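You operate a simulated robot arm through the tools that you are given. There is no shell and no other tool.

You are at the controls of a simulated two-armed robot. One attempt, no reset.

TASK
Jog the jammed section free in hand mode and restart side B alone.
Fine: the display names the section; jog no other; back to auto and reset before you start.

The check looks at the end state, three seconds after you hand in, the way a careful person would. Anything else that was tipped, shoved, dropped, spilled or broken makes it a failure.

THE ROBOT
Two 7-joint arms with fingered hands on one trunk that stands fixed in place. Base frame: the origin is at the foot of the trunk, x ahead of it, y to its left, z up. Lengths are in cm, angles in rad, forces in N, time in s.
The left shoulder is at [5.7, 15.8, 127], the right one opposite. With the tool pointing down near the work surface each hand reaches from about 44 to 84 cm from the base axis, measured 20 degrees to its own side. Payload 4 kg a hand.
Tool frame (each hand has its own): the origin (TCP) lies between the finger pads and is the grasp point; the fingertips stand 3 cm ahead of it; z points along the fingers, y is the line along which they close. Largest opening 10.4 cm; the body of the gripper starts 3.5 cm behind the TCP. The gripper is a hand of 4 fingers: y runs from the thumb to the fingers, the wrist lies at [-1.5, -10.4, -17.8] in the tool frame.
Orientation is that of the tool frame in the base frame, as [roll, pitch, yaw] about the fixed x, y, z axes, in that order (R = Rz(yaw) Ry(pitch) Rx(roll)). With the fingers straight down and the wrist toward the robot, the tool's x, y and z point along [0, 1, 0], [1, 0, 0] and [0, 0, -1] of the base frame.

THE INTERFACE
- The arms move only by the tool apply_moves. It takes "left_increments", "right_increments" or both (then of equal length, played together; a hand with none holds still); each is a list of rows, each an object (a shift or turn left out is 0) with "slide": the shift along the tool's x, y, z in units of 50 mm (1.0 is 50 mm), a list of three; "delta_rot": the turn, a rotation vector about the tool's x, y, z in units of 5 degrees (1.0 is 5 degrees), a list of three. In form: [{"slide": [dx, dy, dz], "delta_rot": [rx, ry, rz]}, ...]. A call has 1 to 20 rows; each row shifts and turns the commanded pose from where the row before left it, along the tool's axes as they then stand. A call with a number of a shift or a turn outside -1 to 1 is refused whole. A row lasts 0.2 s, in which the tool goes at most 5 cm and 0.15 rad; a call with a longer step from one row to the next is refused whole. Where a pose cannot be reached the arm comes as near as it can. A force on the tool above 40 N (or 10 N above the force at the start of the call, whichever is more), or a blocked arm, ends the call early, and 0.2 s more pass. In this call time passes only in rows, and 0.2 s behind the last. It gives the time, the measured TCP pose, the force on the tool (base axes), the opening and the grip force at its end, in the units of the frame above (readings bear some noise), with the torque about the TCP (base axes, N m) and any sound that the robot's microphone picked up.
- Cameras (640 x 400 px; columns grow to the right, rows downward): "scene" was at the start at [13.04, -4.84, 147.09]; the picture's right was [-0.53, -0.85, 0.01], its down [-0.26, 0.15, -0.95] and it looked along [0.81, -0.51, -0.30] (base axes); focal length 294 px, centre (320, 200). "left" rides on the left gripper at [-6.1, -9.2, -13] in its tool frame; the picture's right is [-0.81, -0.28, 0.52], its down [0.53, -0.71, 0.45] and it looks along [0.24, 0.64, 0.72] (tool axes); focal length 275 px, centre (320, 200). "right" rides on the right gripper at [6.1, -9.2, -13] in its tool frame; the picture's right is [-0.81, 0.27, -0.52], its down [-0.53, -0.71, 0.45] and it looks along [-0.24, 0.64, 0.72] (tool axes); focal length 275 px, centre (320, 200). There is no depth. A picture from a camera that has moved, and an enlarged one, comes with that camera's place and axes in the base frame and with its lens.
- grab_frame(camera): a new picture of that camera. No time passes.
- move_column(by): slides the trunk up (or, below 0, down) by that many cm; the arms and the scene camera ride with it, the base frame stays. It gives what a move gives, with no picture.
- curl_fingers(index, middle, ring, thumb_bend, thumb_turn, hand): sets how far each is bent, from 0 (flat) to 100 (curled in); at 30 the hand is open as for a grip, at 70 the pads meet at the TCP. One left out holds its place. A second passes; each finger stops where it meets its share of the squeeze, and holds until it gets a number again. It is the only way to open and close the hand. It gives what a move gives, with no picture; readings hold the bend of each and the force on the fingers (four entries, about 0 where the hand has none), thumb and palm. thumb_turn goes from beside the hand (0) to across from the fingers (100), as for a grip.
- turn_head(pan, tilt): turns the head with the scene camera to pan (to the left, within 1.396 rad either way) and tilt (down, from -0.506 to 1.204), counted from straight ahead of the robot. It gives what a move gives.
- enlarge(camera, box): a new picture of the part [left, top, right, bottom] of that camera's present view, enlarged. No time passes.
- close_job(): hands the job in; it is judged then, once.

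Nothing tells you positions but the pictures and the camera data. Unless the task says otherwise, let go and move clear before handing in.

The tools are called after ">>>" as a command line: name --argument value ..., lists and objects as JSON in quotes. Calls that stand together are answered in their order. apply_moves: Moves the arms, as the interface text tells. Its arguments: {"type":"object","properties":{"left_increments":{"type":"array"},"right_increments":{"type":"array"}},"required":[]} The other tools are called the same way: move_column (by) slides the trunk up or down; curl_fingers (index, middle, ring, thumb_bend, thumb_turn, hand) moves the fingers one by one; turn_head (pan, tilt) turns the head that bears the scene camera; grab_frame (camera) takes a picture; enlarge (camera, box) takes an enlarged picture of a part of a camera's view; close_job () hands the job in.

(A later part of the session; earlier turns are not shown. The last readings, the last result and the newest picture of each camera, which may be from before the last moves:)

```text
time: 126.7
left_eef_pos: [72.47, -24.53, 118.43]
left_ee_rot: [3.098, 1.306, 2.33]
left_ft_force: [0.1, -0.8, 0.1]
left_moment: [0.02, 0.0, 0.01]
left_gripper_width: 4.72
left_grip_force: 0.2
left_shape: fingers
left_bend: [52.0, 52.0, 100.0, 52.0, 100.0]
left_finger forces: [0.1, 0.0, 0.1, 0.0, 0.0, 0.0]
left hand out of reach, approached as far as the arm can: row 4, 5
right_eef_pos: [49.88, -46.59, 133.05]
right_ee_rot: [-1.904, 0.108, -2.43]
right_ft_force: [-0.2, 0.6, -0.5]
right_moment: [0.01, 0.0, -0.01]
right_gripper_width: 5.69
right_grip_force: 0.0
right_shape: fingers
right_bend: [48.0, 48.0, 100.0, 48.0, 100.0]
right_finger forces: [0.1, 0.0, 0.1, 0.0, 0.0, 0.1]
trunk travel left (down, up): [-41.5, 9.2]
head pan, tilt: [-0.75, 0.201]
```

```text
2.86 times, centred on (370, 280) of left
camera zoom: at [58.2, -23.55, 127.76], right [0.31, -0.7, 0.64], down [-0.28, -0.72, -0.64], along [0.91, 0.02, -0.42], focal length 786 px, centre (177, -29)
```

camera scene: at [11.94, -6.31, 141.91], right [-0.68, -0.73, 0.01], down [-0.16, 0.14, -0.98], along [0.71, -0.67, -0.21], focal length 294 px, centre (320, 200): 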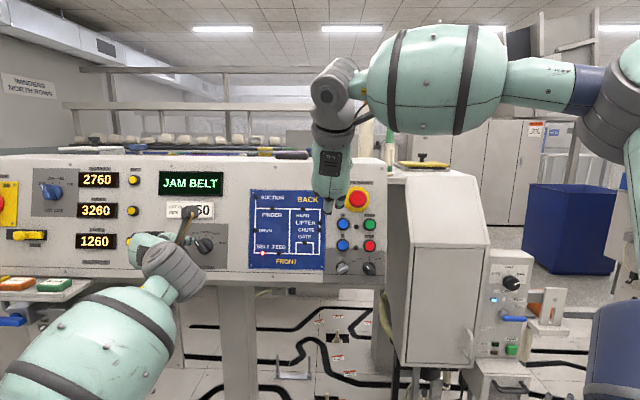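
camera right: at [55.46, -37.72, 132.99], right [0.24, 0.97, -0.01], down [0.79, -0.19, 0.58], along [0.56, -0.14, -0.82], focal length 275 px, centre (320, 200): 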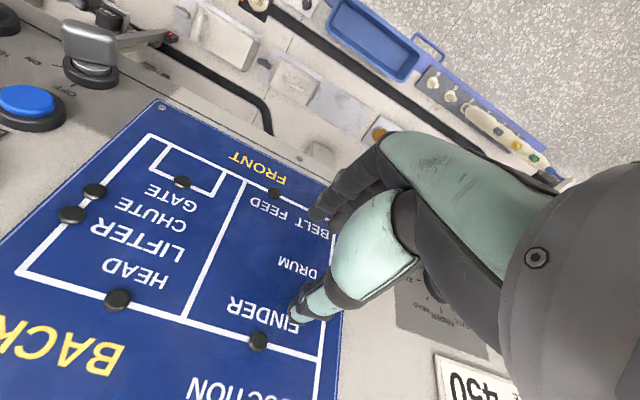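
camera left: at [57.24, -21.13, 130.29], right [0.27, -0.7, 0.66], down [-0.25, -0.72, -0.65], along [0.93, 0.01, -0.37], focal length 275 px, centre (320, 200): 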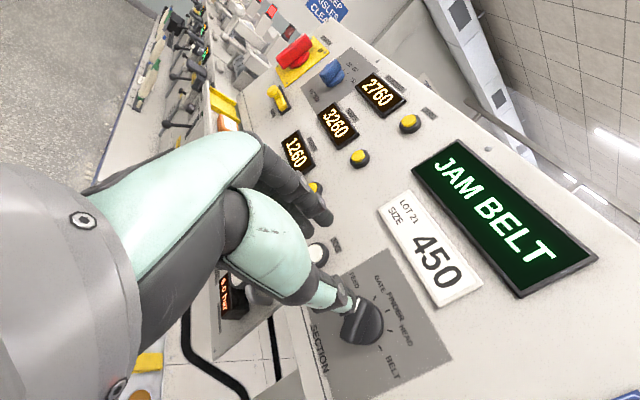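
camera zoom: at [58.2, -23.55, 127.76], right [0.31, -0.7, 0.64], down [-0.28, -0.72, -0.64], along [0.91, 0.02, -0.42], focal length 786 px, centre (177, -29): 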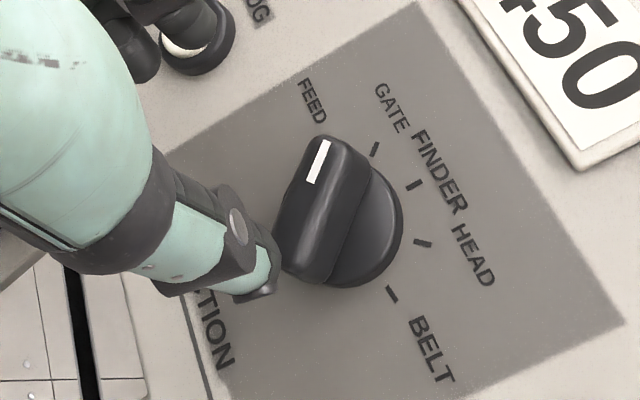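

The left arm falls about 7 cm short at full depth, so it must be the right arm after all. A lower shoulder should give it more clockwise roll at this knob. I'll pull the left hand well back first.

>>> apply_moves --left_increments '[{"slide": [0, 0, -0.6]}, {"slide": [0, 0, -0.6]}, {"slide": [0, 0, -0.6]}, {"slide": [0, 0, -0.6]}, {"slide": [0, 0.2, -0.6]}, {"slide": [0, 0.4, -0.6]}, {"slide": [0, 0.6, -0.4]}, {"slide": [0, 0.6, -0.4]}]'

>>> grab_frame --camera "scene"

```text
time: 128.5
left_eef_pos: [62.99, -3.25, 124.26]
left_ee_rot: [3.103, 1.306, 2.332]
left_ft_force: [0.4, 0.7, -0.4]
left_moment: [0.01, 0.04, -0.02]
left_gripper_width: 4.72
left_grip_force: 0.1
left_shape: fingers
left_bend: [52.0, 52.0, 100.0, 52.0, 100.0]
left_finger forces: [0.0, 0.1, 0.0, 0.1, 0.0, 0.0]
right_eef_pos: [49.88, -46.59, 133.14]
right_ee_rot: [-1.901, 0.107, -2.43]
right_ft_force: [0.0, 0.6, 0.7]
right_moment: [0.01, -0.06, -0.01]
right_gripper_width: 5.71
right_grip_force: 0.0
right_shape: fingers
right_bend: [48.0, 48.0, 100.0, 48.0, 100.0]
right_finger forces: [0.1, 0.1, 0.0, 0.0, 0.0, 0.0]
trunk travel left (down, up): [-41.5, 9.2]
head pan, tilt: [-0.75, 0.201]
```

```text
taken
camera scene: at [11.87, -6.24, 141.92], right [-0.68, -0.73, 0.01], down [-0.16, 0.14, -0.98], along [0.71, -0.67, -0.21], focal length 294 px, centre (320, 200)
```

scene: 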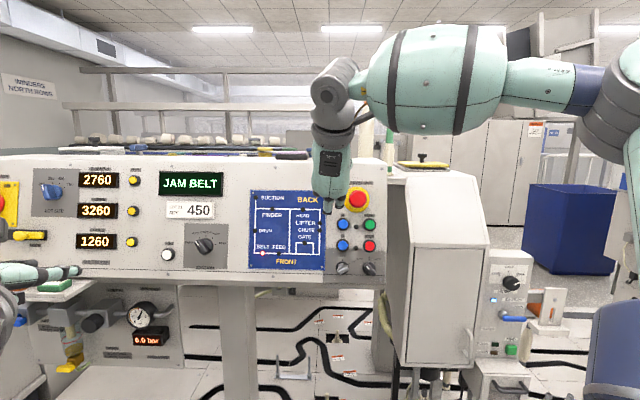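

>>> apply_moves --left_increments '[{"delta_rot": [0, 1, 0]}, {"delta_rot": [0, 1, 0]}, {"delta_rot": [0, 1, 0]}, {"delta_rot": [0, 1, 0]}, {"delta_rot": [0, 1, 0]}, {"delta_rot": [0, 1, 0]}, {"delta_rot": [0, 1, 0]}, {"delta_rot": [0, 1, 0]}, {"delta_rot": [0, 1, 0]}, {"delta_rot": [0, 1, 0]}, {"delta_rot": [0, 1, 0]}, {"delta_rot": [0, 1, 0]}, {"delta_rot": [0, 1, 0]}, {"delta_rot": [0, 1, 0]}, {"delta_rot": [0, 1, 0]}]'

>>> apply_moves --left_increments '[{"slide": [0.6, 0.05, 0]}, {"slide": [0.6, 0.05, 0]}, {"slide": [0.6, 0.05, 0]}, {"slide": [0.6, 0.05, 0]}, {"slide": [0.6, 0.05, 0]}, {"slide": [0.6, 0.05, 0]}, {"slide": [0.6, 0.05, 0]}, {"slide": [0.6, 0.05, 0]}, {"slide": [0.6, 0.05, 0]}, {"slide": [0.6, 0.05, 0]}]'

>>> grab_frame --camera "left"

```text
time: 131.7
left_eef_pos: [66.43, 0.06, 123.71]
left_ee_rot: [3.125, 0.005, 2.361]
left_ft_force: [0.5, 0.1, -0.4]
left_moment: [0.01, 0.0, 0.01]
left_gripper_width: 4.66
left_grip_force: 0.1
left_shape: fingers
left_bend: [52.0, 52.0, 100.0, 52.0, 100.0]
left_finger forces: [0.0, 0.1, 0.1, 0.0, 0.1, 0.0]
left hand out of reach, approached as far as the arm can: row 11, 12, 13
right_eef_pos: [49.79, -46.66, 133.19]
right_ee_rot: [-1.902, 0.108, -2.429]
right_ft_force: [-0.6, -0.8, -0.7]
right_moment: [0.0, 0.0, -0.01]
right_gripper_width: 5.69
right_grip_force: 0.1
right_shape: fingers
right_bend: [48.0, 48.0, 100.0, 48.0, 100.0]
right_finger forces: [0.1, 0.0, 0.0, 0.1, 0.0, 0.1]
trunk travel left (down, up): [-41.5, 9.2]
head pan, tilt: [-0.75, 0.201]
```

```text
time: 133.9
left_eef_pos: [57.3, 25.09, 123.23]
left_ee_rot: [3.13, -0.004, 2.366]
left_ft_force: [-0.2, -0.2, -0.3]
left_moment: [-0.03, 0.0, -0.01]
left_gripper_width: 4.69
left_grip_force: 0.0
left_shape: fingers
left_bend: [52.0, 52.0, 100.0, 52.0, 100.0]
left_finger forces: [0.1, 0.0, 0.1, 0.0, 0.1, 0.1]
left hand out of reach, approached as far as the arm can: row 1, 2, 3, 4, 5, 6, 7, 8, 9
right_eef_pos: [49.8, -46.53, 133.12]
right_ee_rot: [-1.904, 0.108, -2.431]
right_ft_force: [0.5, -0.2, 0.4]
right_moment: [-0.01, -0.02, -0.01]
right_gripper_width: 5.68
right_grip_force: 0.1
right_shape: fingers
right_bend: [48.0, 48.0, 100.0, 48.0, 100.0]
right_finger forces: [0.0, 0.0, 0.0, 0.0, 0.1, 0.0]
trunk travel left (down, up): [-41.5, 9.2]
head pan, tilt: [-0.75, 0.201]
```

```text
taken
camera left: at [55.15, 14.19, 136.2], right [0.39, -0.76, -0.52], down [-0.88, -0.13, -0.46], along [0.28, 0.64, -0.72], focal length 275 px, centre (320, 200)
```

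left: 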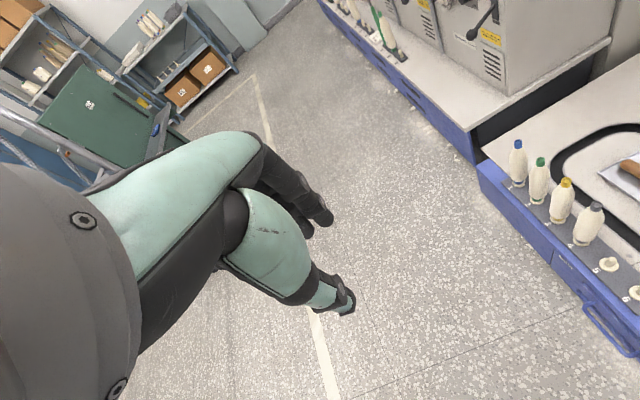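

>>> apply_moves --left_increments '[{"slide": [0.35, -0.35, 0]}, {"slide": [0.35, -0.35, 0]}, {"slide": [0.35, -0.35, 0]}, {"slide": [0.35, -0.35, 0]}, {}, {}, {}, {}]' --right_increments '[{"slide": [0, -0.5, 0]}, {"slide": [0, -0.5, 0]}, {"slide": [0, -0.5, 0]}, {"slide": [0, -0.5, 0]}, {"slide": [0, -0.5, 0]}, {"slide": [0, -0.5, 0]}, {"slide": [0, -0.5, 0]}, {"slide": [0, -0.5, 0]}]'

>>> move_column --by -24

>>> grab_frame --camera "scene"

```text
time: 135.7
left_eef_pos: [52.12, 29.72, 121.57]
left_ee_rot: [3.13, -0.006, 2.368]
left_ft_force: [-0.3, -1.0, 0.0]
left_moment: [0.04, 0.01, -0.04]
left_gripper_width: 4.68
left_grip_force: 0.1
left_shape: fingers
left_bend: [52.0, 52.0, 100.0, 52.0, 100.0]
left_finger forces: [0.0, 0.0, 0.0, 0.1, 0.0, 0.0]
left hand out of reach, approached as far as the arm can: row 1, 2, 3, 4
right_eef_pos: [52.72, -53.33, 151.65]
right_ee_rot: [-1.905, 0.105, -2.434]
right_ft_force: [0.7, 0.4, -0.6]
right_moment: [0.0, -0.02, 0.0]
right_gripper_width: 5.67
right_grip_force: 0.0
right_shape: fingers
right_bend: [48.0, 48.0, 100.0, 48.0, 100.0]
right_finger forces: [0.0, 0.1, 0.0, 0.0, 0.2, 0.1]
trunk travel left (down, up): [-41.5, 9.2]
head pan, tilt: [-0.75, 0.201]
```

```text
time: 138.2
left_eef_pos: [52.05, 29.75, 97.73]
left_ee_rot: [3.129, -0.004, 2.367]
left_ft_force: [-1.1, 0.1, 0.7]
left_moment: [0.01, 0.04, 0.02]
left_gripper_width: 4.66
left_grip_force: 0.2
left_shape: fingers
left_bend: [52.0, 52.0, 100.0, 52.0, 100.0]
left_finger forces: [0.1, 0.0, 0.0, 0.0, 0.0, 0.0]
right_eef_pos: [52.47, -53.21, 127.85]
right_ee_rot: [-1.903, 0.108, -2.429]
right_ft_force: [0.4, 0.3, -0.6]
right_moment: [0.01, -0.02, 0.02]
right_gripper_width: 5.66
right_grip_force: 0.1
right_shape: fingers
right_bend: [48.0, 48.0, 100.0, 48.0, 100.0]
right_finger forces: [0.0, 0.0, 0.0, 0.0, 0.0, 0.1]
trunk travel left (down, up): [-17.5, 33.2]
head pan, tilt: [-0.75, 0.201]
```

```text
taken
camera scene: at [11.56, -6.27, 117.98], right [-0.68, -0.73, 0.01], down [-0.16, 0.14, -0.98], along [0.71, -0.67, -0.21], focal length 294 px, centre (320, 200)
```

scene: 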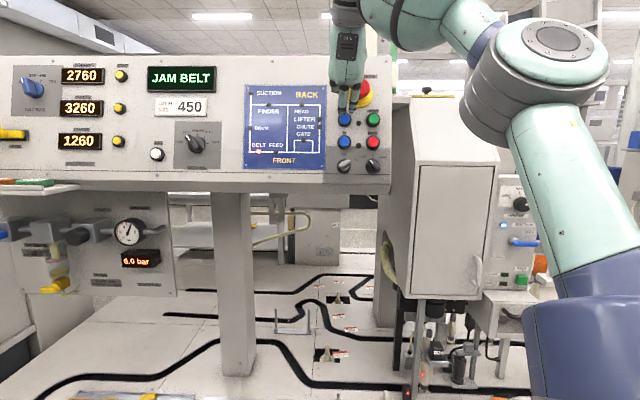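

The right hand ended up close to the E-stop, with no contact. I'll back it straight out at once.

>>> apply_moves --right_increments '[{"slide": [0, 0, -0.4]}, {"slide": [0, 0, -0.5]}, {"slide": [0, 0, -0.5]}, {"slide": [0, 0, -0.5]}]'

>>> enlarge --camera "scene" --box '[230, 70, 400, 190]'

>>> enlarge --camera "scene" --box '[130, 60, 250, 180]'

```text
time: 139.2
left_eef_pos: [52.12, 29.82, 97.7]
left_ee_rot: [3.128, -0.004, 2.371]
left_ft_force: [0.6, -0.1, -0.8]
left_moment: [0.0, 0.0, -0.02]
left_gripper_width: 4.69
left_grip_force: 0.0
left_shape: fingers
left_bend: [52.0, 52.0, 100.0, 52.0, 100.0]
left_finger forces: [0.0, 0.0, 0.1, 0.0, 0.1, 0.1]
right_eef_pos: [46.3, -46.56, 131.0]
right_ee_rot: [-1.904, 0.108, -2.433]
right_ft_force: [-1.1, 0.4, -0.1]
right_moment: [0.0, 0.02, 0.0]
right_gripper_width: 5.68
right_grip_force: 0.0
right_shape: fingers
right_bend: [48.0, 48.0, 100.0, 48.0, 100.0]
right_finger forces: [0.0, 0.0, 0.1, 0.0, 0.0, 0.0]
trunk travel left (down, up): [-17.5, 33.2]
head pan, tilt: [-0.75, 0.201]
```

```text
3.33 times, centred on (315, 130) of scene
camera zoom: at [11.5, -6.23, 117.99], right [-0.68, -0.73, 0.01], down [-0.16, 0.14, -0.98], along [0.71, -0.67, -0.21], focal length 980 px, centre (337, 433)
```

zoom: 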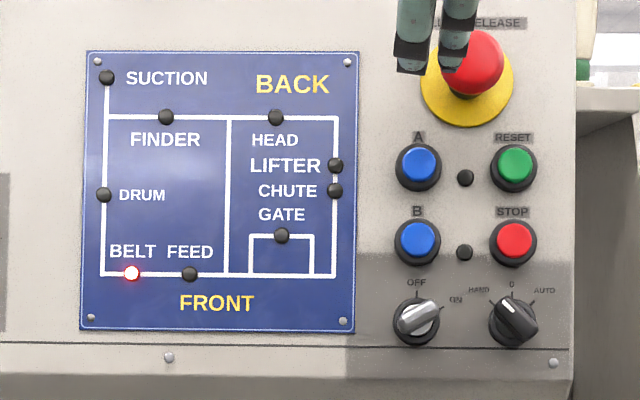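

```text
3.33 times, centred on (190, 120) of scene
camera zoom: at [11.5, -6.23, 117.99], right [-0.68, -0.73, 0.01], down [-0.16, 0.14, -0.98], along [0.71, -0.67, -0.21], focal length 980 px, centre (753, 467)
```

zoom: 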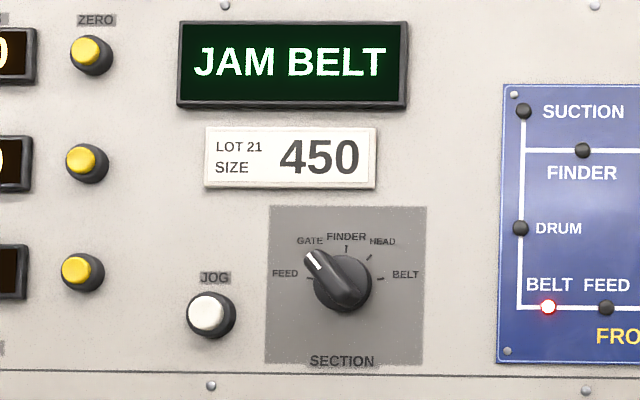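

Useful find: the section lever has shifted to GATE during the slip, while the mode lever is still at HAND. I'll roll the right hand to the wrist-right pose again and test how far it can roll clockwise near the section knob from this lower shoulder.

>>> apply_moves --right_increments '[{"delta_rot": [0, 0, 1]}, {"delta_rot": [0, 0, 1]}, {"delta_rot": [0, 0, 1]}, {"delta_rot": [0, 0, 1]}, {"delta_rot": [0, 0, 1]}, {"delta_rot": [0, 0, 1]}, {"delta_rot": [0, 0, 1]}, {"delta_rot": [0, 0, 1]}, {"delta_rot": [0, 0, 1]}, {"delta_rot": [0, 0, 1]}, {"delta_rot": [0, 0, 1]}, {"delta_rot": [0, 0, 1]}, {"delta_rot": [0, 0, 1]}, {"delta_rot": [0, 0, 1]}, {"delta_rot": [0, 0, 1]}, {"delta_rot": [0, 0, 1]}]'

>>> apply_moves --right_increments '[{"slide": [0.1, 0.5, 0]}, {"slide": [0.1, 0.5, 0]}, {"slide": [0.1, 0.5, 0]}, {"slide": [0.1, 0.5, 0]}, {"slide": [0.1, 0.5, 0]}, {"slide": [0.1, 0.5, 0]}, {"slide": [0.1, 0.5, 0]}, {"slide": [0.1, 0.5, 0]}, {"slide": [0.1, 0.5, 0]}, {"slide": [0.1, 0.5, 0]}, {"slide": [0.1, 0.5, 0]}, {"slide": [0.1, 0.5, 0]}]'

>>> grab_frame --camera "scene"

```text
time: 142.6
left_eef_pos: [52.0, 29.79, 97.63]
left_ee_rot: [3.127, -0.003, 2.371]
left_ft_force: [-0.5, 1.2, -0.5]
left_moment: [0.03, 0.0, -0.02]
left_gripper_width: 4.69
left_grip_force: 0.0
left_shape: fingers
left_bend: [52.0, 52.0, 100.0, 52.0, 100.0]
left_finger forces: [0.0, 0.0, 0.1, 0.0, 0.0, 0.1]
right_eef_pos: [46.4, -46.58, 130.81]
right_ee_rot: [-2.973, 1.237, 2.496]
right_ft_force: [0.0, 0.6, -0.5]
right_moment: [0.01, -0.01, -0.05]
right_gripper_width: 5.7
right_grip_force: 0.1
right_shape: fingers
right_bend: [48.0, 48.0, 100.0, 48.0, 100.0]
right_finger forces: [0.0, 0.0, 0.0, 0.0, 0.0, 0.0]
trunk travel left (down, up): [-17.5, 33.2]
head pan, tilt: [-0.75, 0.201]
```

```text
time: 145.2
left_eef_pos: [52.4, 29.67, 97.41]
left_ee_rot: [3.131, -0.007, 2.367]
left_ft_force: [1.3, -0.1, 0.8]
left_moment: [-0.01, 0.02, 0.03]
left_gripper_width: 4.68
left_grip_force: 0.1
left_shape: fingers
left_bend: [52.0, 52.0, 100.0, 52.0, 100.0]
left_finger forces: [0.0, 0.0, 0.0, 0.1, 0.0, 0.0]
right_eef_pos: [66.77, -24.77, 123.18]
right_ee_rot: [-2.963, 1.231, 2.504]
right_ft_force: [1.4, -0.6, -0.6]
right_moment: [-0.02, -0.01, -0.03]
right_gripper_width: 5.66
right_grip_force: 0.1
right_shape: fingers
right_bend: [48.0, 48.0, 100.0, 48.0, 100.0]
right_finger forces: [0.0, 0.0, 0.1, 0.1, 0.0, 0.0]
trunk travel left (down, up): [-17.5, 33.2]
head pan, tilt: [-0.75, 0.201]
```

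```text
taken
camera scene: at [11.92, -6.33, 117.93], right [-0.68, -0.73, 0.01], down [-0.16, 0.14, -0.98], along [0.71, -0.67, -0.21], focal length 294 px, centre (320, 200)
```

scene: 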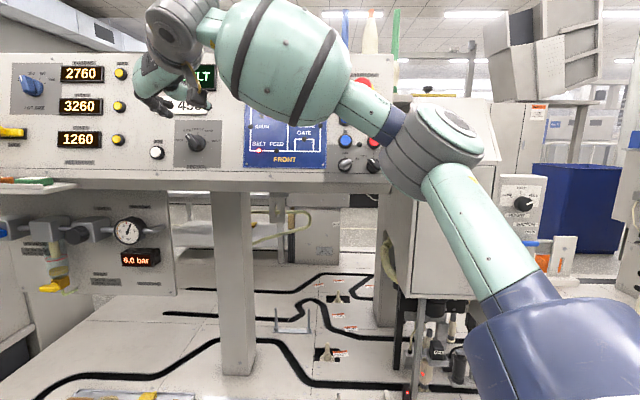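

>>> apply_moves --right_increments '[{"delta_rot": [0, 0, 1]}, {"delta_rot": [0, 0, 1]}, {"delta_rot": [0, 0, 1]}, {"delta_rot": [0, 0, 1]}, {"delta_rot": [0, 0, 1]}, {"delta_rot": [0, 0, 1]}, {"delta_rot": [0, 0, 1]}, {"delta_rot": [0, 0, 1]}, {"delta_rot": [0, 0, 1]}, {"delta_rot": [0, 0, 1]}]'

>>> grab_frame --camera "scene"

```text
time: 147.4
left_eef_pos: [51.99, 29.81, 97.57]
left_ee_rot: [3.128, -0.004, 2.369]
left_ft_force: [-0.6, 0.3, 0.1]
left_moment: [0.04, -0.01, -0.01]
left_gripper_width: 4.68
left_grip_force: 0.1
left_shape: fingers
left_bend: [52.0, 52.0, 100.0, 52.0, 100.0]
left_finger forces: [0.1, 0.1, 0.0, 0.0, 0.0, 0.0]
right_eef_pos: [63.23, -36.68, 137.62]
right_ee_rot: [2.015, 0.712, 1.051]
right_ft_force: [-1.1, 0.1, -0.1]
right_moment: [0.04, -0.02, 0.01]
right_gripper_width: 5.67
right_grip_force: 0.0
right_shape: fingers
right_bend: [48.0, 48.0, 100.0, 48.0, 100.0]
right_finger forces: [0.0, 0.0, 0.0, 0.0, 0.0, 0.0]
right hand out of reach, approached as far as the arm can: row 5, 6, 7, 8, 9, 10
trunk travel left (down, up): [-17.5, 33.2]
head pan, tilt: [-0.75, 0.201]
```

```text
taken
camera scene: at [11.51, -6.3, 117.99], right [-0.68, -0.73, 0.01], down [-0.16, 0.14, -0.98], along [0.71, -0.67, -0.21], focal length 294 px, centre (320, 200)
```

scene: 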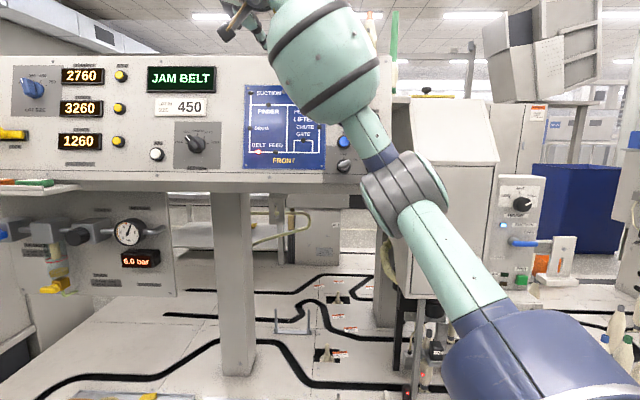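

Rolling past about 290° pulls the hand off position, so I'll work in stages: grip the lever at GATE and turn it to FINDER, then finish with sideways pushes. I'm rolling back to about 230°.

>>> apply_moves --right_increments '[{"delta_rot": [0, 0, -1]}, {"delta_rot": [0, 0, -1]}, {"delta_rot": [0, 0, -1]}, {"delta_rot": [0, 0, -1]}, {"delta_rot": [0, 0, -1]}, {"delta_rot": [0, 0, -1]}, {"delta_rot": [0, 0, -1]}, {"delta_rot": [0, 0, -1]}, {"delta_rot": [0, 0, -1]}, {"delta_rot": [0, 0, -1]}, {"delta_rot": [0, 0, -1]}, {"delta_rot": [0, 0, -1]}, {"delta_rot": [0, 0, -1]}, {"delta_rot": [0, 0, -1]}, {"delta_rot": [0, 0, -1]}, {"delta_rot": [0, 0, -1]}, {"delta_rot": [0, 0, -1]}]'

>>> grab_frame --camera "scene"

```text
time: 151.0
left_eef_pos: [51.99, 29.77, 97.67]
left_ee_rot: [3.128, -0.003, 2.368]
left_ft_force: [0.5, -0.7, -0.7]
left_moment: [-0.03, 0.02, 0.0]
left_gripper_width: 4.7
left_grip_force: 0.2
left_shape: fingers
left_bend: [52.0, 52.0, 100.0, 52.0, 100.0]
left_finger forces: [0.1, 0.0, 0.0, 0.0, 0.0, 0.0]
right_eef_pos: [57.92, -50.38, 132.02]
right_ee_rot: [-2.075, 0.832, -2.781]
right_ft_force: [-1.3, 0.0, -0.3]
right_moment: [-0.02, 0.01, 0.0]
right_gripper_width: 5.71
right_grip_force: 0.0
right_shape: fingers
right_bend: [48.0, 48.0, 100.0, 48.0, 100.0]
right_finger forces: [0.0, 0.0, 0.0, 0.1, 0.0, 0.1]
right hand out of reach, approached as far as the arm can: row 8, 9, 10, 11, 12, 13, 14, 15, 16, 17
trunk travel left (down, up): [-17.5, 33.2]
head pan, tilt: [-0.75, 0.201]
```

```text
taken
camera scene: at [11.54, -6.33, 117.98], right [-0.68, -0.73, 0.01], down [-0.16, 0.14, -0.98], along [0.71, -0.67, -0.21], focal length 294 px, centre (320, 200)
```

scene: 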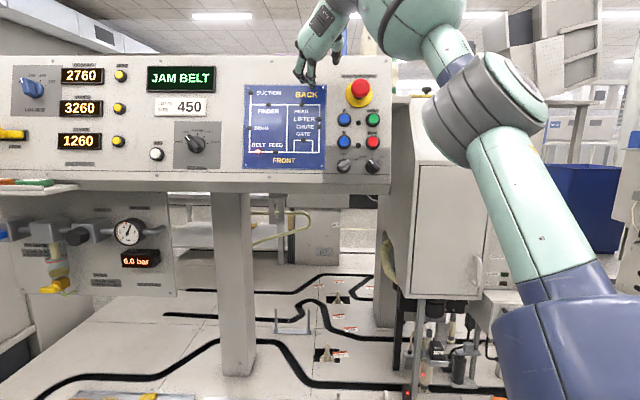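

New plan for the section knob that stays inside the reachable pose: keep the hand at 270° and push the lever's tail round with the strong thumb, moving the hand along a small arc. First I'll back off, roll to 270° and raise the trunk.

>>> apply_moves --right_increments '[{"slide": [0, 0, -0.5]}, {"slide": [0, 0, -0.5]}, {"delta_rot": [0, 0, 1]}, {"delta_rot": [0, 0, 1]}, {"delta_rot": [0, 0, 1]}, {"delta_rot": [0, 0, 1]}, {"delta_rot": [0, 0, 1]}, {"delta_rot": [0, 0, 1]}, {"delta_rot": [0, 0, 1]}]'

>>> curl_fingers --hand "right" --index 100 --middle 100 --ring 100 --thumb_bend 70

>>> move_column --by 12

>>> grab_frame --camera "right"

>>> grab_frame --camera "scene"

```text
time: 153.0
left_eef_pos: [52.07, 29.86, 97.63]
left_ee_rot: [3.127, -0.003, 2.368]
left_ft_force: [0.0, -0.6, 0.2]
left_moment: [0.01, -0.02, -0.01]
left_gripper_width: 4.68
left_grip_force: 0.1
left_shape: fingers
left_bend: [52.0, 52.0, 100.0, 52.0, 100.0]
left_finger forces: [0.1, 0.0, 0.0, 0.0, 0.1, 0.1]
right_eef_pos: [54.76, -46.79, 133.6]
right_ee_rot: [-2.972, 1.235, 2.495]
right_ft_force: [0.6, -0.3, 0.2]
right_moment: [0.01, 0.0, -0.03]
right_gripper_width: 5.65
right_grip_force: 0.2
right_shape: fingers
right_bend: [48.0, 48.0, 100.0, 48.0, 100.0]
right_finger forces: [0.1, 0.0, 0.1, 0.0, 0.0, 0.0]
trunk travel left (down, up): [-17.5, 33.2]
head pan, tilt: [-0.75, 0.201]
```

```text
time: 154.0
left_eef_pos: [52.06, 29.79, 97.55]
left_ee_rot: [3.129, -0.003, 2.368]
left_ft_force: [-0.4, 0.6, -0.1]
left_moment: [-0.04, 0.0, 0.02]
left_gripper_width: 4.69
left_grip_force: 0.1
left_shape: fingers
left_bend: [52.0, 52.0, 100.0, 52.0, 100.0]
left_finger forces: [0.1, 0.1, 0.0, 0.0, 0.0, 0.0]
right_eef_pos: [54.63, -46.86, 133.46]
right_ee_rot: [-2.968, 1.234, 2.502]
right_ft_force: [-0.4, 0.2, -0.2]
right_moment: [-0.03, 0.04, 0.02]
right_gripper_width: 4.62
right_grip_force: 0.1
right_shape: fingers
right_bend: [100.0, 100.0, 100.0, 70.0, 100.0]
right_finger forces: [0.0, 0.0, 0.0, 0.0, 0.0, 0.0]
trunk travel left (down, up): [-17.5, 33.2]
head pan, tilt: [-0.75, 0.201]
```

```text
time: 155.5
left_eef_pos: [52.1, 29.78, 109.42]
left_ee_rot: [3.128, -0.003, 2.368]
left_ft_force: [-0.1, 0.4, 0.0]
left_moment: [0.01, -0.02, 0.0]
left_gripper_width: 4.68
left_grip_force: 0.0
left_shape: fingers
left_bend: [52.0, 52.0, 100.0, 52.0, 100.0]
left_finger forces: [0.1, 0.1, 0.1, 0.0, 0.0, 0.0]
right_eef_pos: [54.75, -46.88, 145.43]
right_ee_rot: [-2.968, 1.234, 2.503]
right_ft_force: [-0.1, -0.2, -0.1]
right_moment: [-0.04, 0.01, 0.02]
right_gripper_width: 4.64
right_grip_force: 0.1
right_shape: fingers
right_bend: [100.0, 100.0, 100.0, 70.0, 100.0]
right_finger forces: [0.0, 0.1, 0.0, 0.0, 0.0, 0.0]
trunk travel left (down, up): [-29.5, 21.2]
head pan, tilt: [-0.75, 0.201]
```

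```text
taken
camera right: at [38.19, -43.0, 144.41], right [0.08, 0.39, 0.92], down [-0.08, -0.91, 0.4], along [0.99, -0.1, -0.04], focal length 275 px, centre (320, 200)
```

right: 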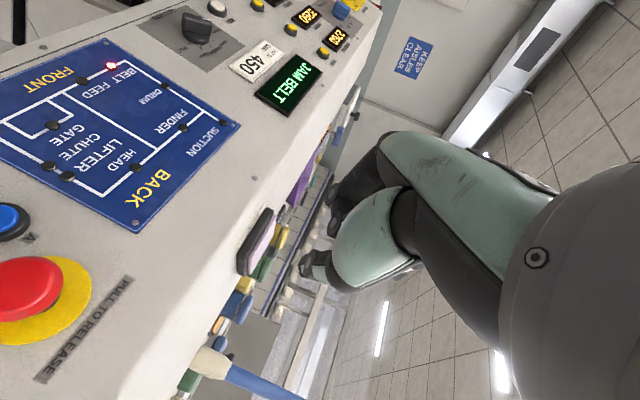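

```text
taken
camera scene: at [11.74, -6.28, 129.9], right [-0.68, -0.73, 0.01], down [-0.16, 0.14, -0.98], along [0.71, -0.67, -0.21], focal length 294 px, centre (320, 200)
```

scene: 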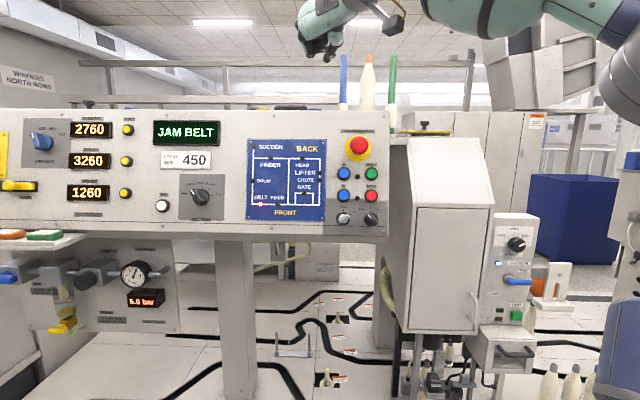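

>>> apply_moves --right_increments '[{"slide": [0.4, 0.44, 0]}, {"slide": [0.4, 0.44, 0]}, {"slide": [0.4, 0.44, 0]}, {"slide": [0.4, 0.44, 0]}, {"slide": [0.4, 0.44, 0]}, {"slide": [0.4, 0.44, 0]}, {"slide": [0.4, 0.44, 0]}, {"slide": [0.4, 0.44, 0]}, {"slide": [0.4, 0.44, 0]}, {"slide": [0.4, 0.44, 0]}, {"slide": [0.4, 0.44, 0]}, {"slide": [0.4, 0.44, 0]}]'

>>> grab_frame --camera "right"

```text
time: 158.1
left_eef_pos: [52.22, 29.8, 109.47]
left_ee_rot: [3.128, -0.005, 2.367]
left_ft_force: [0.4, 0.4, 0.4]
left_moment: [-0.02, 0.02, 0.02]
left_gripper_width: 4.68
left_grip_force: 0.0
left_shape: fingers
left_bend: [52.0, 52.0, 100.0, 52.0, 100.0]
left_finger forces: [0.0, 0.0, 0.0, 0.1, 0.1, 0.0]
right_eef_pos: [67.36, -23.89, 121.1]
right_ee_rot: [-2.965, 1.235, 2.505]
right_ft_force: [0.0, -0.8, 0.3]
right_moment: [0.02, -0.01, -0.03]
right_gripper_width: 4.62
right_grip_force: 0.1
right_shape: fingers
right_bend: [100.0, 100.0, 100.0, 70.0, 100.0]
right_finger forces: [0.0, 0.0, 0.0, 0.0, 0.0, 0.0]
trunk travel left (down, up): [-29.5, 21.2]
head pan, tilt: [-0.75, 0.201]
```

```text
taken
camera right: at [50.89, -20.02, 120.05], right [0.08, 0.39, 0.92], down [-0.08, -0.91, 0.4], along [0.99, -0.1, -0.04], focal length 275 px, centre (320, 200)
```

right: 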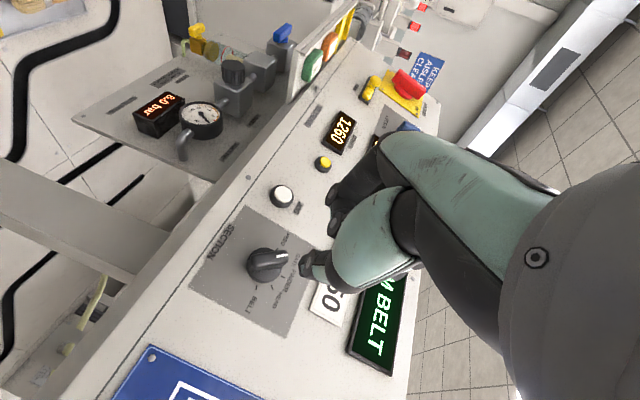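

>>> enlarge --camera "right" --box '[190, 190, 370, 330]'

```text
2.86 times, centred on (280, 260) of right
camera zoom: at [50.89, -20.02, 120.05], right [0.08, 0.39, 0.92], down [-0.08, -0.91, 0.4], along [0.99, -0.1, -0.04], focal length 786 px, centre (434, 29)
```

zoom: 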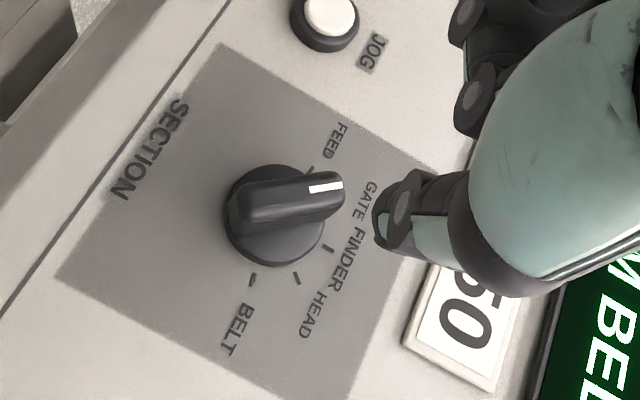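

The knob centre checks out at panel (-33.8, 132.7). I'll straighten the hand's small tilt error and advance to just above the lever, on its right side.

>>> apply_moves --right_increments '[{"delta_rot": [-0.44, -0.8, 0.6]}, {"slide": [0, 0.12, 0.4]}, {"slide": [0, 0, 0.4]}, {"slide": [0, 0, 0.4]}, {"slide": [0, 0, 0.4]}]'

>>> enlarge --camera "right" --box '[190, 190, 370, 330]'

```text
time: 159.3
left_eef_pos: [52.05, 29.82, 109.5]
left_ee_rot: [3.127, -0.002, 2.366]
left_ft_force: [0.2, -0.2, 0.7]
left_moment: [-0.02, 0.0, 0.02]
left_gripper_width: 4.67
left_grip_force: 0.0
left_shape: fingers
left_bend: [52.0, 52.0, 100.0, 52.0, 100.0]
left_finger forces: [0.0, 0.0, 0.0, 0.0, 0.0, 0.0]
right_eef_pos: [73.42, -28.88, 118.98]
right_ee_rot: [3.123, 1.31, 2.342]
right_ft_force: [-0.4, 0.7, 1.4]
right_moment: [0.01, 0.02, -0.01]
right_gripper_width: 4.64
right_grip_force: 0.0
right_shape: fingers
right_bend: [100.0, 100.0, 100.0, 70.0, 100.0]
right_finger forces: [0.0, 0.1, 0.0, 0.0, 0.0, 0.0]
trunk travel left (down, up): [-29.5, 21.2]
head pan, tilt: [-0.75, 0.201]
```

```text
2.86 times, centred on (280, 260) of right
camera zoom: at [56.9, -25.35, 116.47], right [-0.01, 0.4, 0.92], down [-0.09, -0.91, 0.39], along [1.0, -0.08, 0.05], focal length 786 px, centre (434, 29)
```

zoom: 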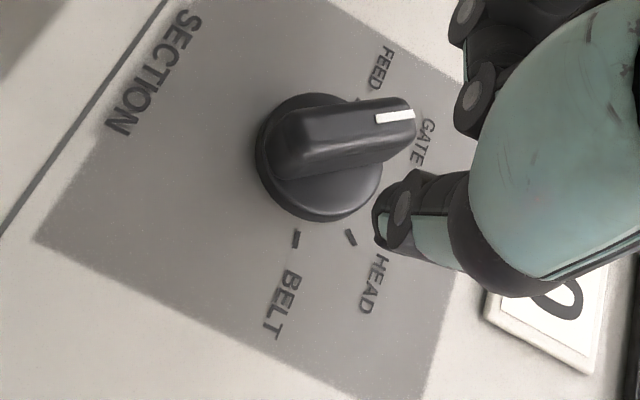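

Good clearance beside the lever. I'll advance to full depth.

>>> apply_moves --right_increments '[{"slide": [0, 0, 0.3]}, {"slide": [0, 0, 0.25]}, {"slide": [0, 0, 0.17]}]'

>>> apply_moves --right_increments '[{"slide": [0.08, 0.08, 0]}, {"slide": [0.08, 0.08, 0]}]'

>>> enlarge --camera "right" --box '[190, 190, 370, 330]'

```text
time: 160.1
left_eef_pos: [52.04, 29.76, 109.63]
left_ee_rot: [3.127, -0.003, 2.37]
left_ft_force: [0.6, -0.2, 0.6]
left_moment: [-0.01, -0.01, 0.04]
left_gripper_width: 4.67
left_grip_force: 0.1
left_shape: fingers
left_bend: [52.0, 52.0, 100.0, 52.0, 100.0]
left_finger forces: [0.0, 0.0, 0.0, 0.1, 0.0, 0.1]
right_eef_pos: [75.62, -31.4, 118.06]
right_ee_rot: [3.121, 1.31, 2.339]
right_ft_force: [-0.3, 0.5, 0.0]
right_moment: [0.02, -0.02, 0.01]
right_gripper_width: 4.61
right_grip_force: 0.0
right_shape: fingers
right_bend: [100.0, 100.0, 100.0, 70.0, 100.0]
right_finger forces: [0.0, 0.0, 0.0, 0.0, 0.0, 0.1]
trunk travel left (down, up): [-29.5, 21.2]
head pan, tilt: [-0.75, 0.201]
```

```text
time: 160.7
left_eef_pos: [52.08, 29.94, 109.6]
left_ee_rot: [3.127, -0.003, 2.368]
left_ft_force: [-0.5, 0.8, -0.5]
left_moment: [-0.02, -0.02, -0.04]
left_gripper_width: 4.71
left_grip_force: 0.0
left_shape: fingers
left_bend: [52.0, 52.0, 100.0, 52.0, 100.0]
left_finger forces: [0.0, 0.0, 0.0, 0.0, 0.0, 0.0]
right_eef_pos: [75.97, -30.55, 117.42]
right_ee_rot: [3.124, 1.309, 2.342]
right_ft_force: [0.4, -0.2, -0.2]
right_moment: [-0.05, -0.02, 0.0]
right_gripper_width: 4.61
right_grip_force: 0.0
right_shape: fingers
right_bend: [100.0, 100.0, 100.0, 70.0, 100.0]
right_finger forces: [0.0, 0.1, 0.1, 0.0, 0.0, 0.1]
trunk travel left (down, up): [-29.5, 21.2]
head pan, tilt: [-0.75, 0.201]
```

```text
2.86 times, centred on (280, 260) of right
camera zoom: at [59.58, -27.11, 114.77], right [-0.02, 0.4, 0.92], down [-0.09, -0.91, 0.39], along [1.0, -0.08, 0.05], focal length 786 px, centre (434, 29)
```

zoom: 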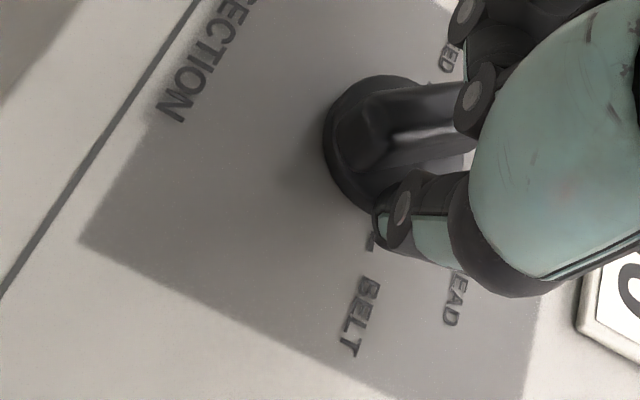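

>>> apply_moves --right_increments '[{"slide": [0, 0, 0.07]}, {"slide": [0.058, 0.04, 0]}, {"slide": [0.058, 0.04, 0]}, {"slide": [0.058, 0.04, 0]}, {"slide": [0.058, 0.04, 0]}, {"slide": [0.058, 0.04, 0]}]'

>>> enlarge --camera "right" --box '[190, 190, 370, 330]'

```text
time: 162.1
left_eef_pos: [52.0, 29.85, 109.56]
left_ee_rot: [3.128, -0.003, 2.368]
left_ft_force: [0.3, 0.2, 0.7]
left_moment: [-0.03, -0.01, 0.0]
left_gripper_width: 4.7
left_grip_force: 0.1
left_shape: fingers
left_bend: [52.0, 52.0, 100.0, 52.0, 100.0]
left_finger forces: [0.0, 0.0, 0.0, 0.0, 0.0, 0.1]
right_eef_pos: [76.84, -29.97, 116.17]
right_ee_rot: [-3.131, 1.306, 2.371]
right_ft_force: [-2.3, -0.4, 0.5]
right_moment: [-0.01, 0.02, -0.03]
right_gripper_width: 4.65
right_grip_force: 1.0
right_shape: fingers
right_bend: [100.0, 100.0, 100.0, 68.0, 100.0]
right_finger forces: [0.0, 0.0, 0.0, 0.1, 2.1, 0.0]
right hand out of reach, approached as far as the arm can: row 6
trunk travel left (down, up): [-29.5, 21.2]
head pan, tilt: [-0.75, 0.201]
```

```text
2.86 times, centred on (280, 260) of right
camera zoom: at [60.42, -26.56, 113.7], right [-0.01, 0.4, 0.92], down [-0.09, -0.91, 0.4], along [1.0, -0.08, 0.04], focal length 786 px, centre (434, 29)
```

zoom: 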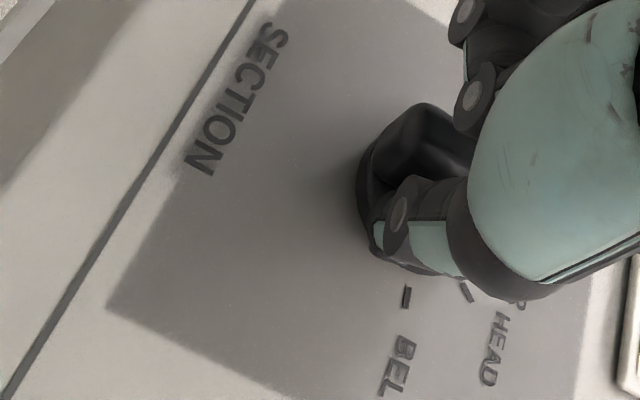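

The thumb has turned the lever to FINDER. I'll continue the arc: down a little using the trunk, then left.

>>> apply_moves --right_increments '[{"slide": [0, 0.03, -0.04]}]'

>>> move_column --by -1

>>> apply_moves --right_increments '[{"slide": [0, 0.06, 0]}, {"slide": [0, 0.06, 0]}]'

>>> enlarge --camera "right" --box '[190, 190, 370, 330]'

```text
time: 162.5
left_eef_pos: [52.04, 29.78, 109.46]
left_ee_rot: [3.128, -0.004, 2.369]
left_ft_force: [0.4, -0.1, -0.5]
left_moment: [0.01, 0.04, -0.02]
left_gripper_width: 4.72
left_grip_force: 0.0
left_shape: fingers
left_bend: [52.0, 52.0, 100.0, 52.0, 100.0]
left_finger forces: [0.1, 0.0, 0.1, 0.1, 0.1, 0.1]
right_eef_pos: [76.9, -29.83, 116.44]
right_ee_rot: [3.136, 1.307, 2.354]
right_ft_force: [-1.2, -1.8, -1.2]
right_moment: [0.02, 0.01, -0.07]
right_gripper_width: 4.74
right_grip_force: 1.5
right_shape: fingers
right_bend: [100.0, 100.0, 100.0, 68.0, 100.0]
right_finger forces: [0.0, 0.0, 0.0, 0.1, 2.5, 0.0]
trunk travel left (down, up): [-29.5, 21.2]
head pan, tilt: [-0.75, 0.201]
```

```text
time: 163.1
left_eef_pos: [52.04, 29.83, 108.54]
left_ee_rot: [3.128, -0.003, 2.368]
left_ft_force: [-0.7, 0.2, -0.5]
left_moment: [0.02, 0.01, 0.0]
left_gripper_width: 4.69
left_grip_force: 0.1
left_shape: fingers
left_bend: [52.0, 52.0, 100.0, 52.0, 100.0]
left_finger forces: [0.0, 0.0, 0.1, 0.0, 0.1, 0.0]
right_eef_pos: [76.76, -29.86, 115.42]
right_ee_rot: [3.132, 1.306, 2.352]
right_ft_force: [-1.4, -1.7, 0.3]
right_moment: [-0.03, 0.0, -0.02]
right_gripper_width: 4.7
right_grip_force: 1.2
right_shape: fingers
right_bend: [100.0, 100.0, 100.0, 68.0, 100.0]
right_finger forces: [0.0, 0.1, 0.1, 0.1, 1.9, 0.0]
trunk travel left (down, up): [-28.5, 22.2]
head pan, tilt: [-0.75, 0.201]
```

```text
time: 163.7
left_eef_pos: [52.04, 29.76, 108.54]
left_ee_rot: [3.127, -0.004, 2.369]
left_ft_force: [0.8, 0.0, 0.5]
left_moment: [-0.04, 0.02, 0.03]
left_gripper_width: 4.7
left_grip_force: 0.0
left_shape: fingers
left_bend: [52.0, 52.0, 100.0, 52.0, 100.0]
left_finger forces: [0.0, 0.1, 0.1, 0.0, 0.0, 0.0]
right_eef_pos: [77.35, -29.32, 115.39]
right_ee_rot: [-3.137, 1.306, 2.368]
right_ft_force: [-0.7, -0.2, -0.2]
right_moment: [0.03, 0.0, -0.08]
right_gripper_width: 4.64
right_grip_force: 1.0
right_shape: fingers
right_bend: [100.0, 100.0, 100.0, 69.0, 100.0]
right_finger forces: [0.1, 0.0, 0.0, 0.0, 1.6, 0.0]
trunk travel left (down, up): [-28.5, 22.2]
head pan, tilt: [-0.75, 0.201]
```

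```text
2.86 times, centred on (280, 260) of right
camera zoom: at [60.86, -25.92, 112.91], right [-0.01, 0.4, 0.92], down [-0.09, -0.91, 0.4], along [1.0, -0.08, 0.04], focal length 786 px, centre (434, 29)
```

zoom: 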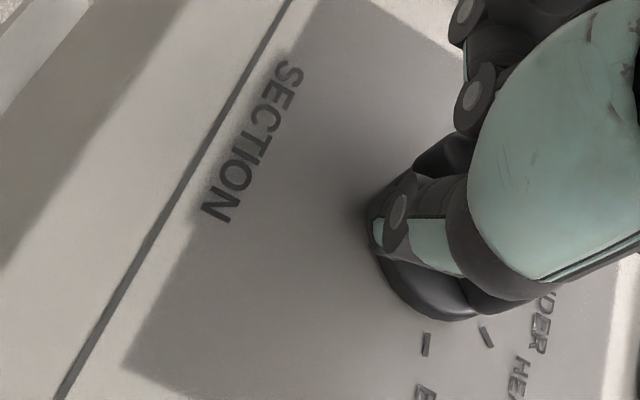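

>>> apply_moves --right_increments '[{"slide": [0.04, 0.06, 0]}, {"slide": [0.04, 0.06, 0]}, {"slide": [0, 0.06, 0]}]'

>>> enlarge --camera "right" --box '[190, 190, 370, 330]'

>>> enlarge --camera "scene" --box '[130, 110, 250, 240]'

```text
time: 164.5
left_eef_pos: [52.15, 29.92, 108.62]
left_ee_rot: [3.13, -0.004, 2.367]
left_ft_force: [0.2, 0.4, 0.5]
left_moment: [0.04, 0.05, 0.04]
left_gripper_width: 4.69
left_grip_force: 0.1
left_shape: fingers
left_bend: [52.0, 52.0, 100.0, 52.0, 100.0]
left_finger forces: [0.0, 0.0, 0.0, 0.0, 0.0, 0.0]
right_eef_pos: [77.84, -28.71, 115.45]
right_ee_rot: [-3.127, 1.305, 2.379]
right_ft_force: [0.3, 0.2, -0.9]
right_moment: [-0.01, -0.03, -0.02]
right_gripper_width: 4.63
right_grip_force: 0.7
right_shape: fingers
right_bend: [100.0, 100.0, 100.0, 69.0, 100.0]
right_finger forces: [0.1, 0.0, 0.0, 0.1, 0.5, 0.2]
trunk travel left (down, up): [-28.5, 22.2]
head pan, tilt: [-0.75, 0.201]
```

```text
2.86 times, centred on (280, 260) of right
camera zoom: at [61.43, -25.31, 112.88], right [-0.01, 0.4, 0.92], down [-0.09, -0.91, 0.4], along [1.0, -0.08, 0.04], focal length 786 px, centre (434, 29)
```

zoom: 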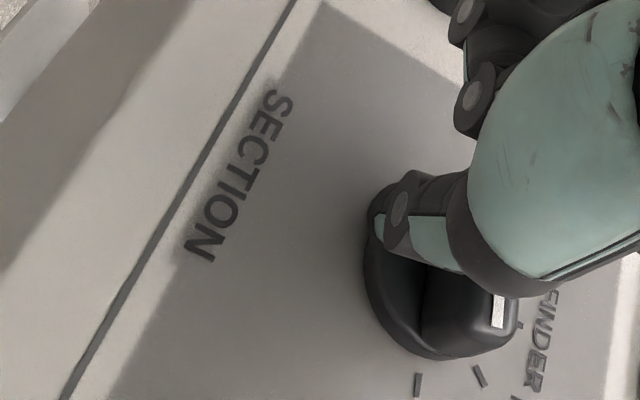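

```text
3.08 times, centred on (190, 175) of scene
camera zoom: at [11.79, -6.25, 128.91], right [-0.68, -0.73, 0.01], down [-0.16, 0.14, -0.98], along [0.71, -0.67, -0.21], focal length 905 px, centre (720, 277)
```

zoom: 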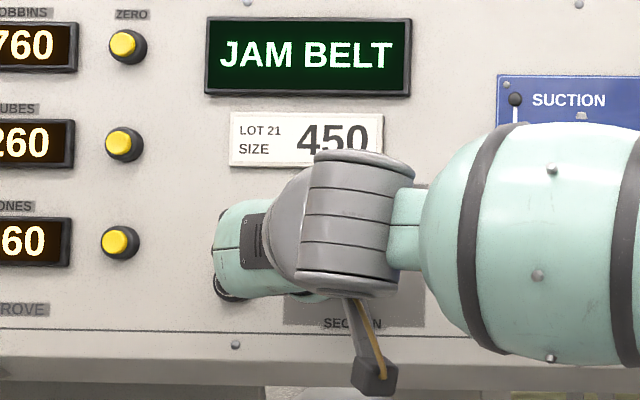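

The thumb force has dropped to nearly nothing. I'll pull back and look at where the lever is.

>>> apply_moves --right_increments '[{"slide": [0, 0, -0.4]}, {"slide": [0, 0, -0.5]}, {"slide": [-0.2, -0.3, -0.2]}]'

>>> enlarge --camera "right" --box '[190, 190, 370, 330]'

```text
time: 165.3
left_eef_pos: [51.94, 29.81, 108.7]
left_ee_rot: [3.127, -0.004, 2.367]
left_ft_force: [-1.0, 0.2, -0.3]
left_moment: [0.01, -0.03, 0.02]
left_gripper_width: 4.7
left_grip_force: 0.1
left_shape: fingers
left_bend: [52.0, 52.0, 100.0, 52.0, 100.0]
left_finger forces: [0.1, 0.0, 0.1, 0.1, 0.0, 0.0]
right_eef_pos: [73.25, -26.51, 118.07]
right_ee_rot: [3.137, 1.306, 2.355]
right_ft_force: [1.0, 0.0, 0.3]
right_moment: [0.01, -0.03, 0.0]
right_gripper_width: 4.62
right_grip_force: 0.1
right_shape: fingers
right_bend: [100.0, 100.0, 100.0, 70.0, 100.0]
right_finger forces: [0.0, 0.1, 0.0, 0.0, 0.1, 0.0]
right hand out of reach, approached as far as the arm can: row 1
trunk travel left (down, up): [-28.5, 22.2]
head pan, tilt: [-0.75, 0.201]
```

```text
2.86 times, centred on (280, 260) of right
camera zoom: at [56.8, -22.98, 115.6], right [-0.01, 0.4, 0.92], down [-0.09, -0.91, 0.39], along [1.0, -0.08, 0.05], focal length 786 px, centre (434, 29)
```

zoom: 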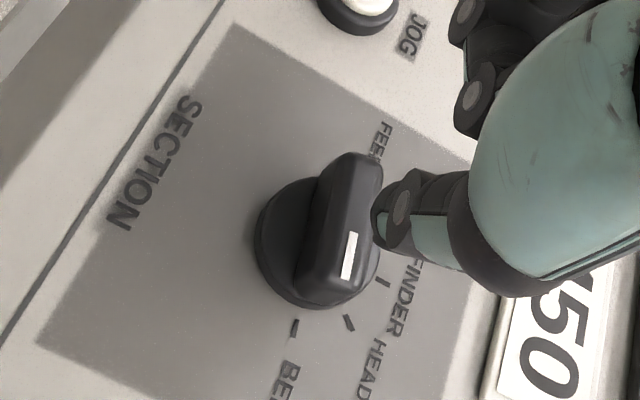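

The lever now points to BELT (about 81°). Next is the JOG button, about 9 cm left and slightly lower; I'll back off and shift over, using the trunk to keep the arm in reach.

>>> apply_moves --right_increments '[{"slide": [0, 0, -0.3]}, {"slide": [0, 0, -0.3]}]'

>>> move_column --by -6

>>> apply_moves --right_increments '[{"slide": [-0.35, 0.1, 0]}, {"slide": [-0.25, 0.4, 0]}, {"slide": [0, 0.45, 0]}, {"slide": [0, 0.45, 0]}, {"slide": [0, 0.45, 0]}]'

>>> grab_frame --camera "right"

>>> grab_frame --camera "scene"

```text
time: 165.9
left_eef_pos: [52.05, 29.85, 108.57]
left_ee_rot: [3.127, -0.003, 2.369]
left_ft_force: [-0.3, 0.2, -0.2]
left_moment: [0.01, -0.04, 0.02]
left_gripper_width: 4.7
left_grip_force: 0.1
left_shape: fingers
left_bend: [52.0, 52.0, 100.0, 52.0, 100.0]
left_finger forces: [0.0, 0.1, 0.0, 0.0, 0.0, 0.1]
right_eef_pos: [71.27, -24.43, 118.75]
right_ee_rot: [3.14, 1.307, 2.361]
right_ft_force: [-0.3, -0.4, -0.1]
right_moment: [0.02, 0.04, 0.01]
right_gripper_width: 4.61
right_grip_force: 0.0
right_shape: fingers
right_bend: [100.0, 100.0, 100.0, 70.0, 100.0]
right_finger forces: [0.0, 0.1, 0.0, 0.0, 0.0, 0.0]
trunk travel left (down, up): [-28.5, 22.2]
head pan, tilt: [-0.75, 0.201]
```

```text
time: 166.9
left_eef_pos: [51.91, 29.8, 102.6]
left_ee_rot: [3.127, -0.005, 2.368]
left_ft_force: [0.2, 0.0, 0.0]
left_moment: [-0.01, -0.03, 0.02]
left_gripper_width: 4.7
left_grip_force: 0.1
left_shape: fingers
left_bend: [52.0, 52.0, 100.0, 52.0, 100.0]
left_finger forces: [0.0, 0.0, 0.1, 0.1, 0.0, 0.0]
right_eef_pos: [71.46, -24.52, 112.99]
right_ee_rot: [-3.139, 1.306, 2.364]
right_ft_force: [0.1, 1.3, 0.1]
right_moment: [0.0, 0.03, -0.01]
right_gripper_width: 4.6
right_grip_force: 0.0
right_shape: fingers
right_bend: [100.0, 100.0, 100.0, 70.0, 100.0]
right_finger forces: [0.0, 0.0, 0.0, 0.0, 0.0, 0.0]
trunk travel left (down, up): [-22.5, 28.2]
head pan, tilt: [-0.75, 0.201]
```

```text
time: 168.1
left_eef_pos: [52.05, 29.73, 102.67]
left_ee_rot: [3.127, -0.003, 2.368]
left_ft_force: [-0.6, 0.1, 0.2]
left_moment: [-0.01, -0.01, 0.0]
left_gripper_width: 4.69
left_grip_force: 0.1
left_shape: fingers
left_bend: [52.0, 52.0, 100.0, 52.0, 100.0]
left_finger forces: [0.0, 0.1, 0.0, 0.0, 0.0, 0.0]
right_eef_pos: [73.63, -23.29, 115.79]
right_ee_rot: [-3.135, 1.307, 2.368]
right_ft_force: [-0.1, -0.9, 0.1]
right_moment: [-0.02, 0.0, 0.03]
right_gripper_width: 4.63
right_grip_force: 0.2
right_shape: fingers
right_bend: [100.0, 100.0, 100.0, 70.0, 100.0]
right_finger forces: [0.0, 0.0, 0.0, 0.1, 0.0, 0.0]
right hand out of reach, approached as far as the arm can: row 3, 4, 5
trunk travel left (down, up): [-22.5, 28.2]
head pan, tilt: [-0.75, 0.201]
```

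```text
taken
camera right: at [57.23, -19.89, 113.3], right [-0.01, 0.4, 0.92], down [-0.09, -0.91, 0.4], along [1.0, -0.08, 0.05], focal length 275 px, centre (320, 200)
```

right: 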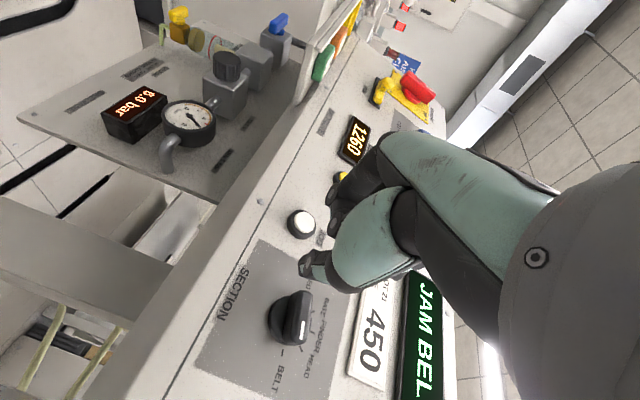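

```text
taken
camera scene: at [11.67, -6.29, 122.98], right [-0.68, -0.73, 0.01], down [-0.16, 0.14, -0.98], along [0.71, -0.67, -0.21], focal length 294 px, centre (320, 200)
```

scene: 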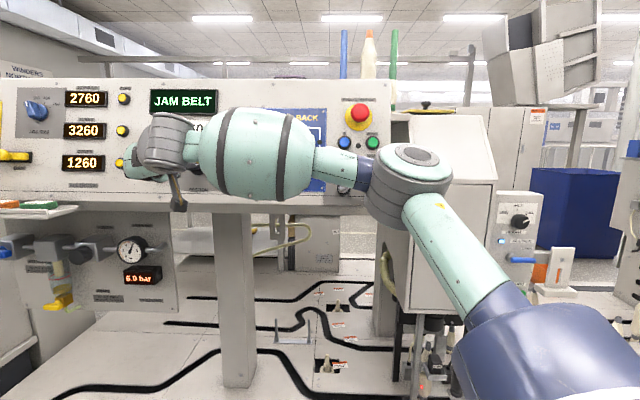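

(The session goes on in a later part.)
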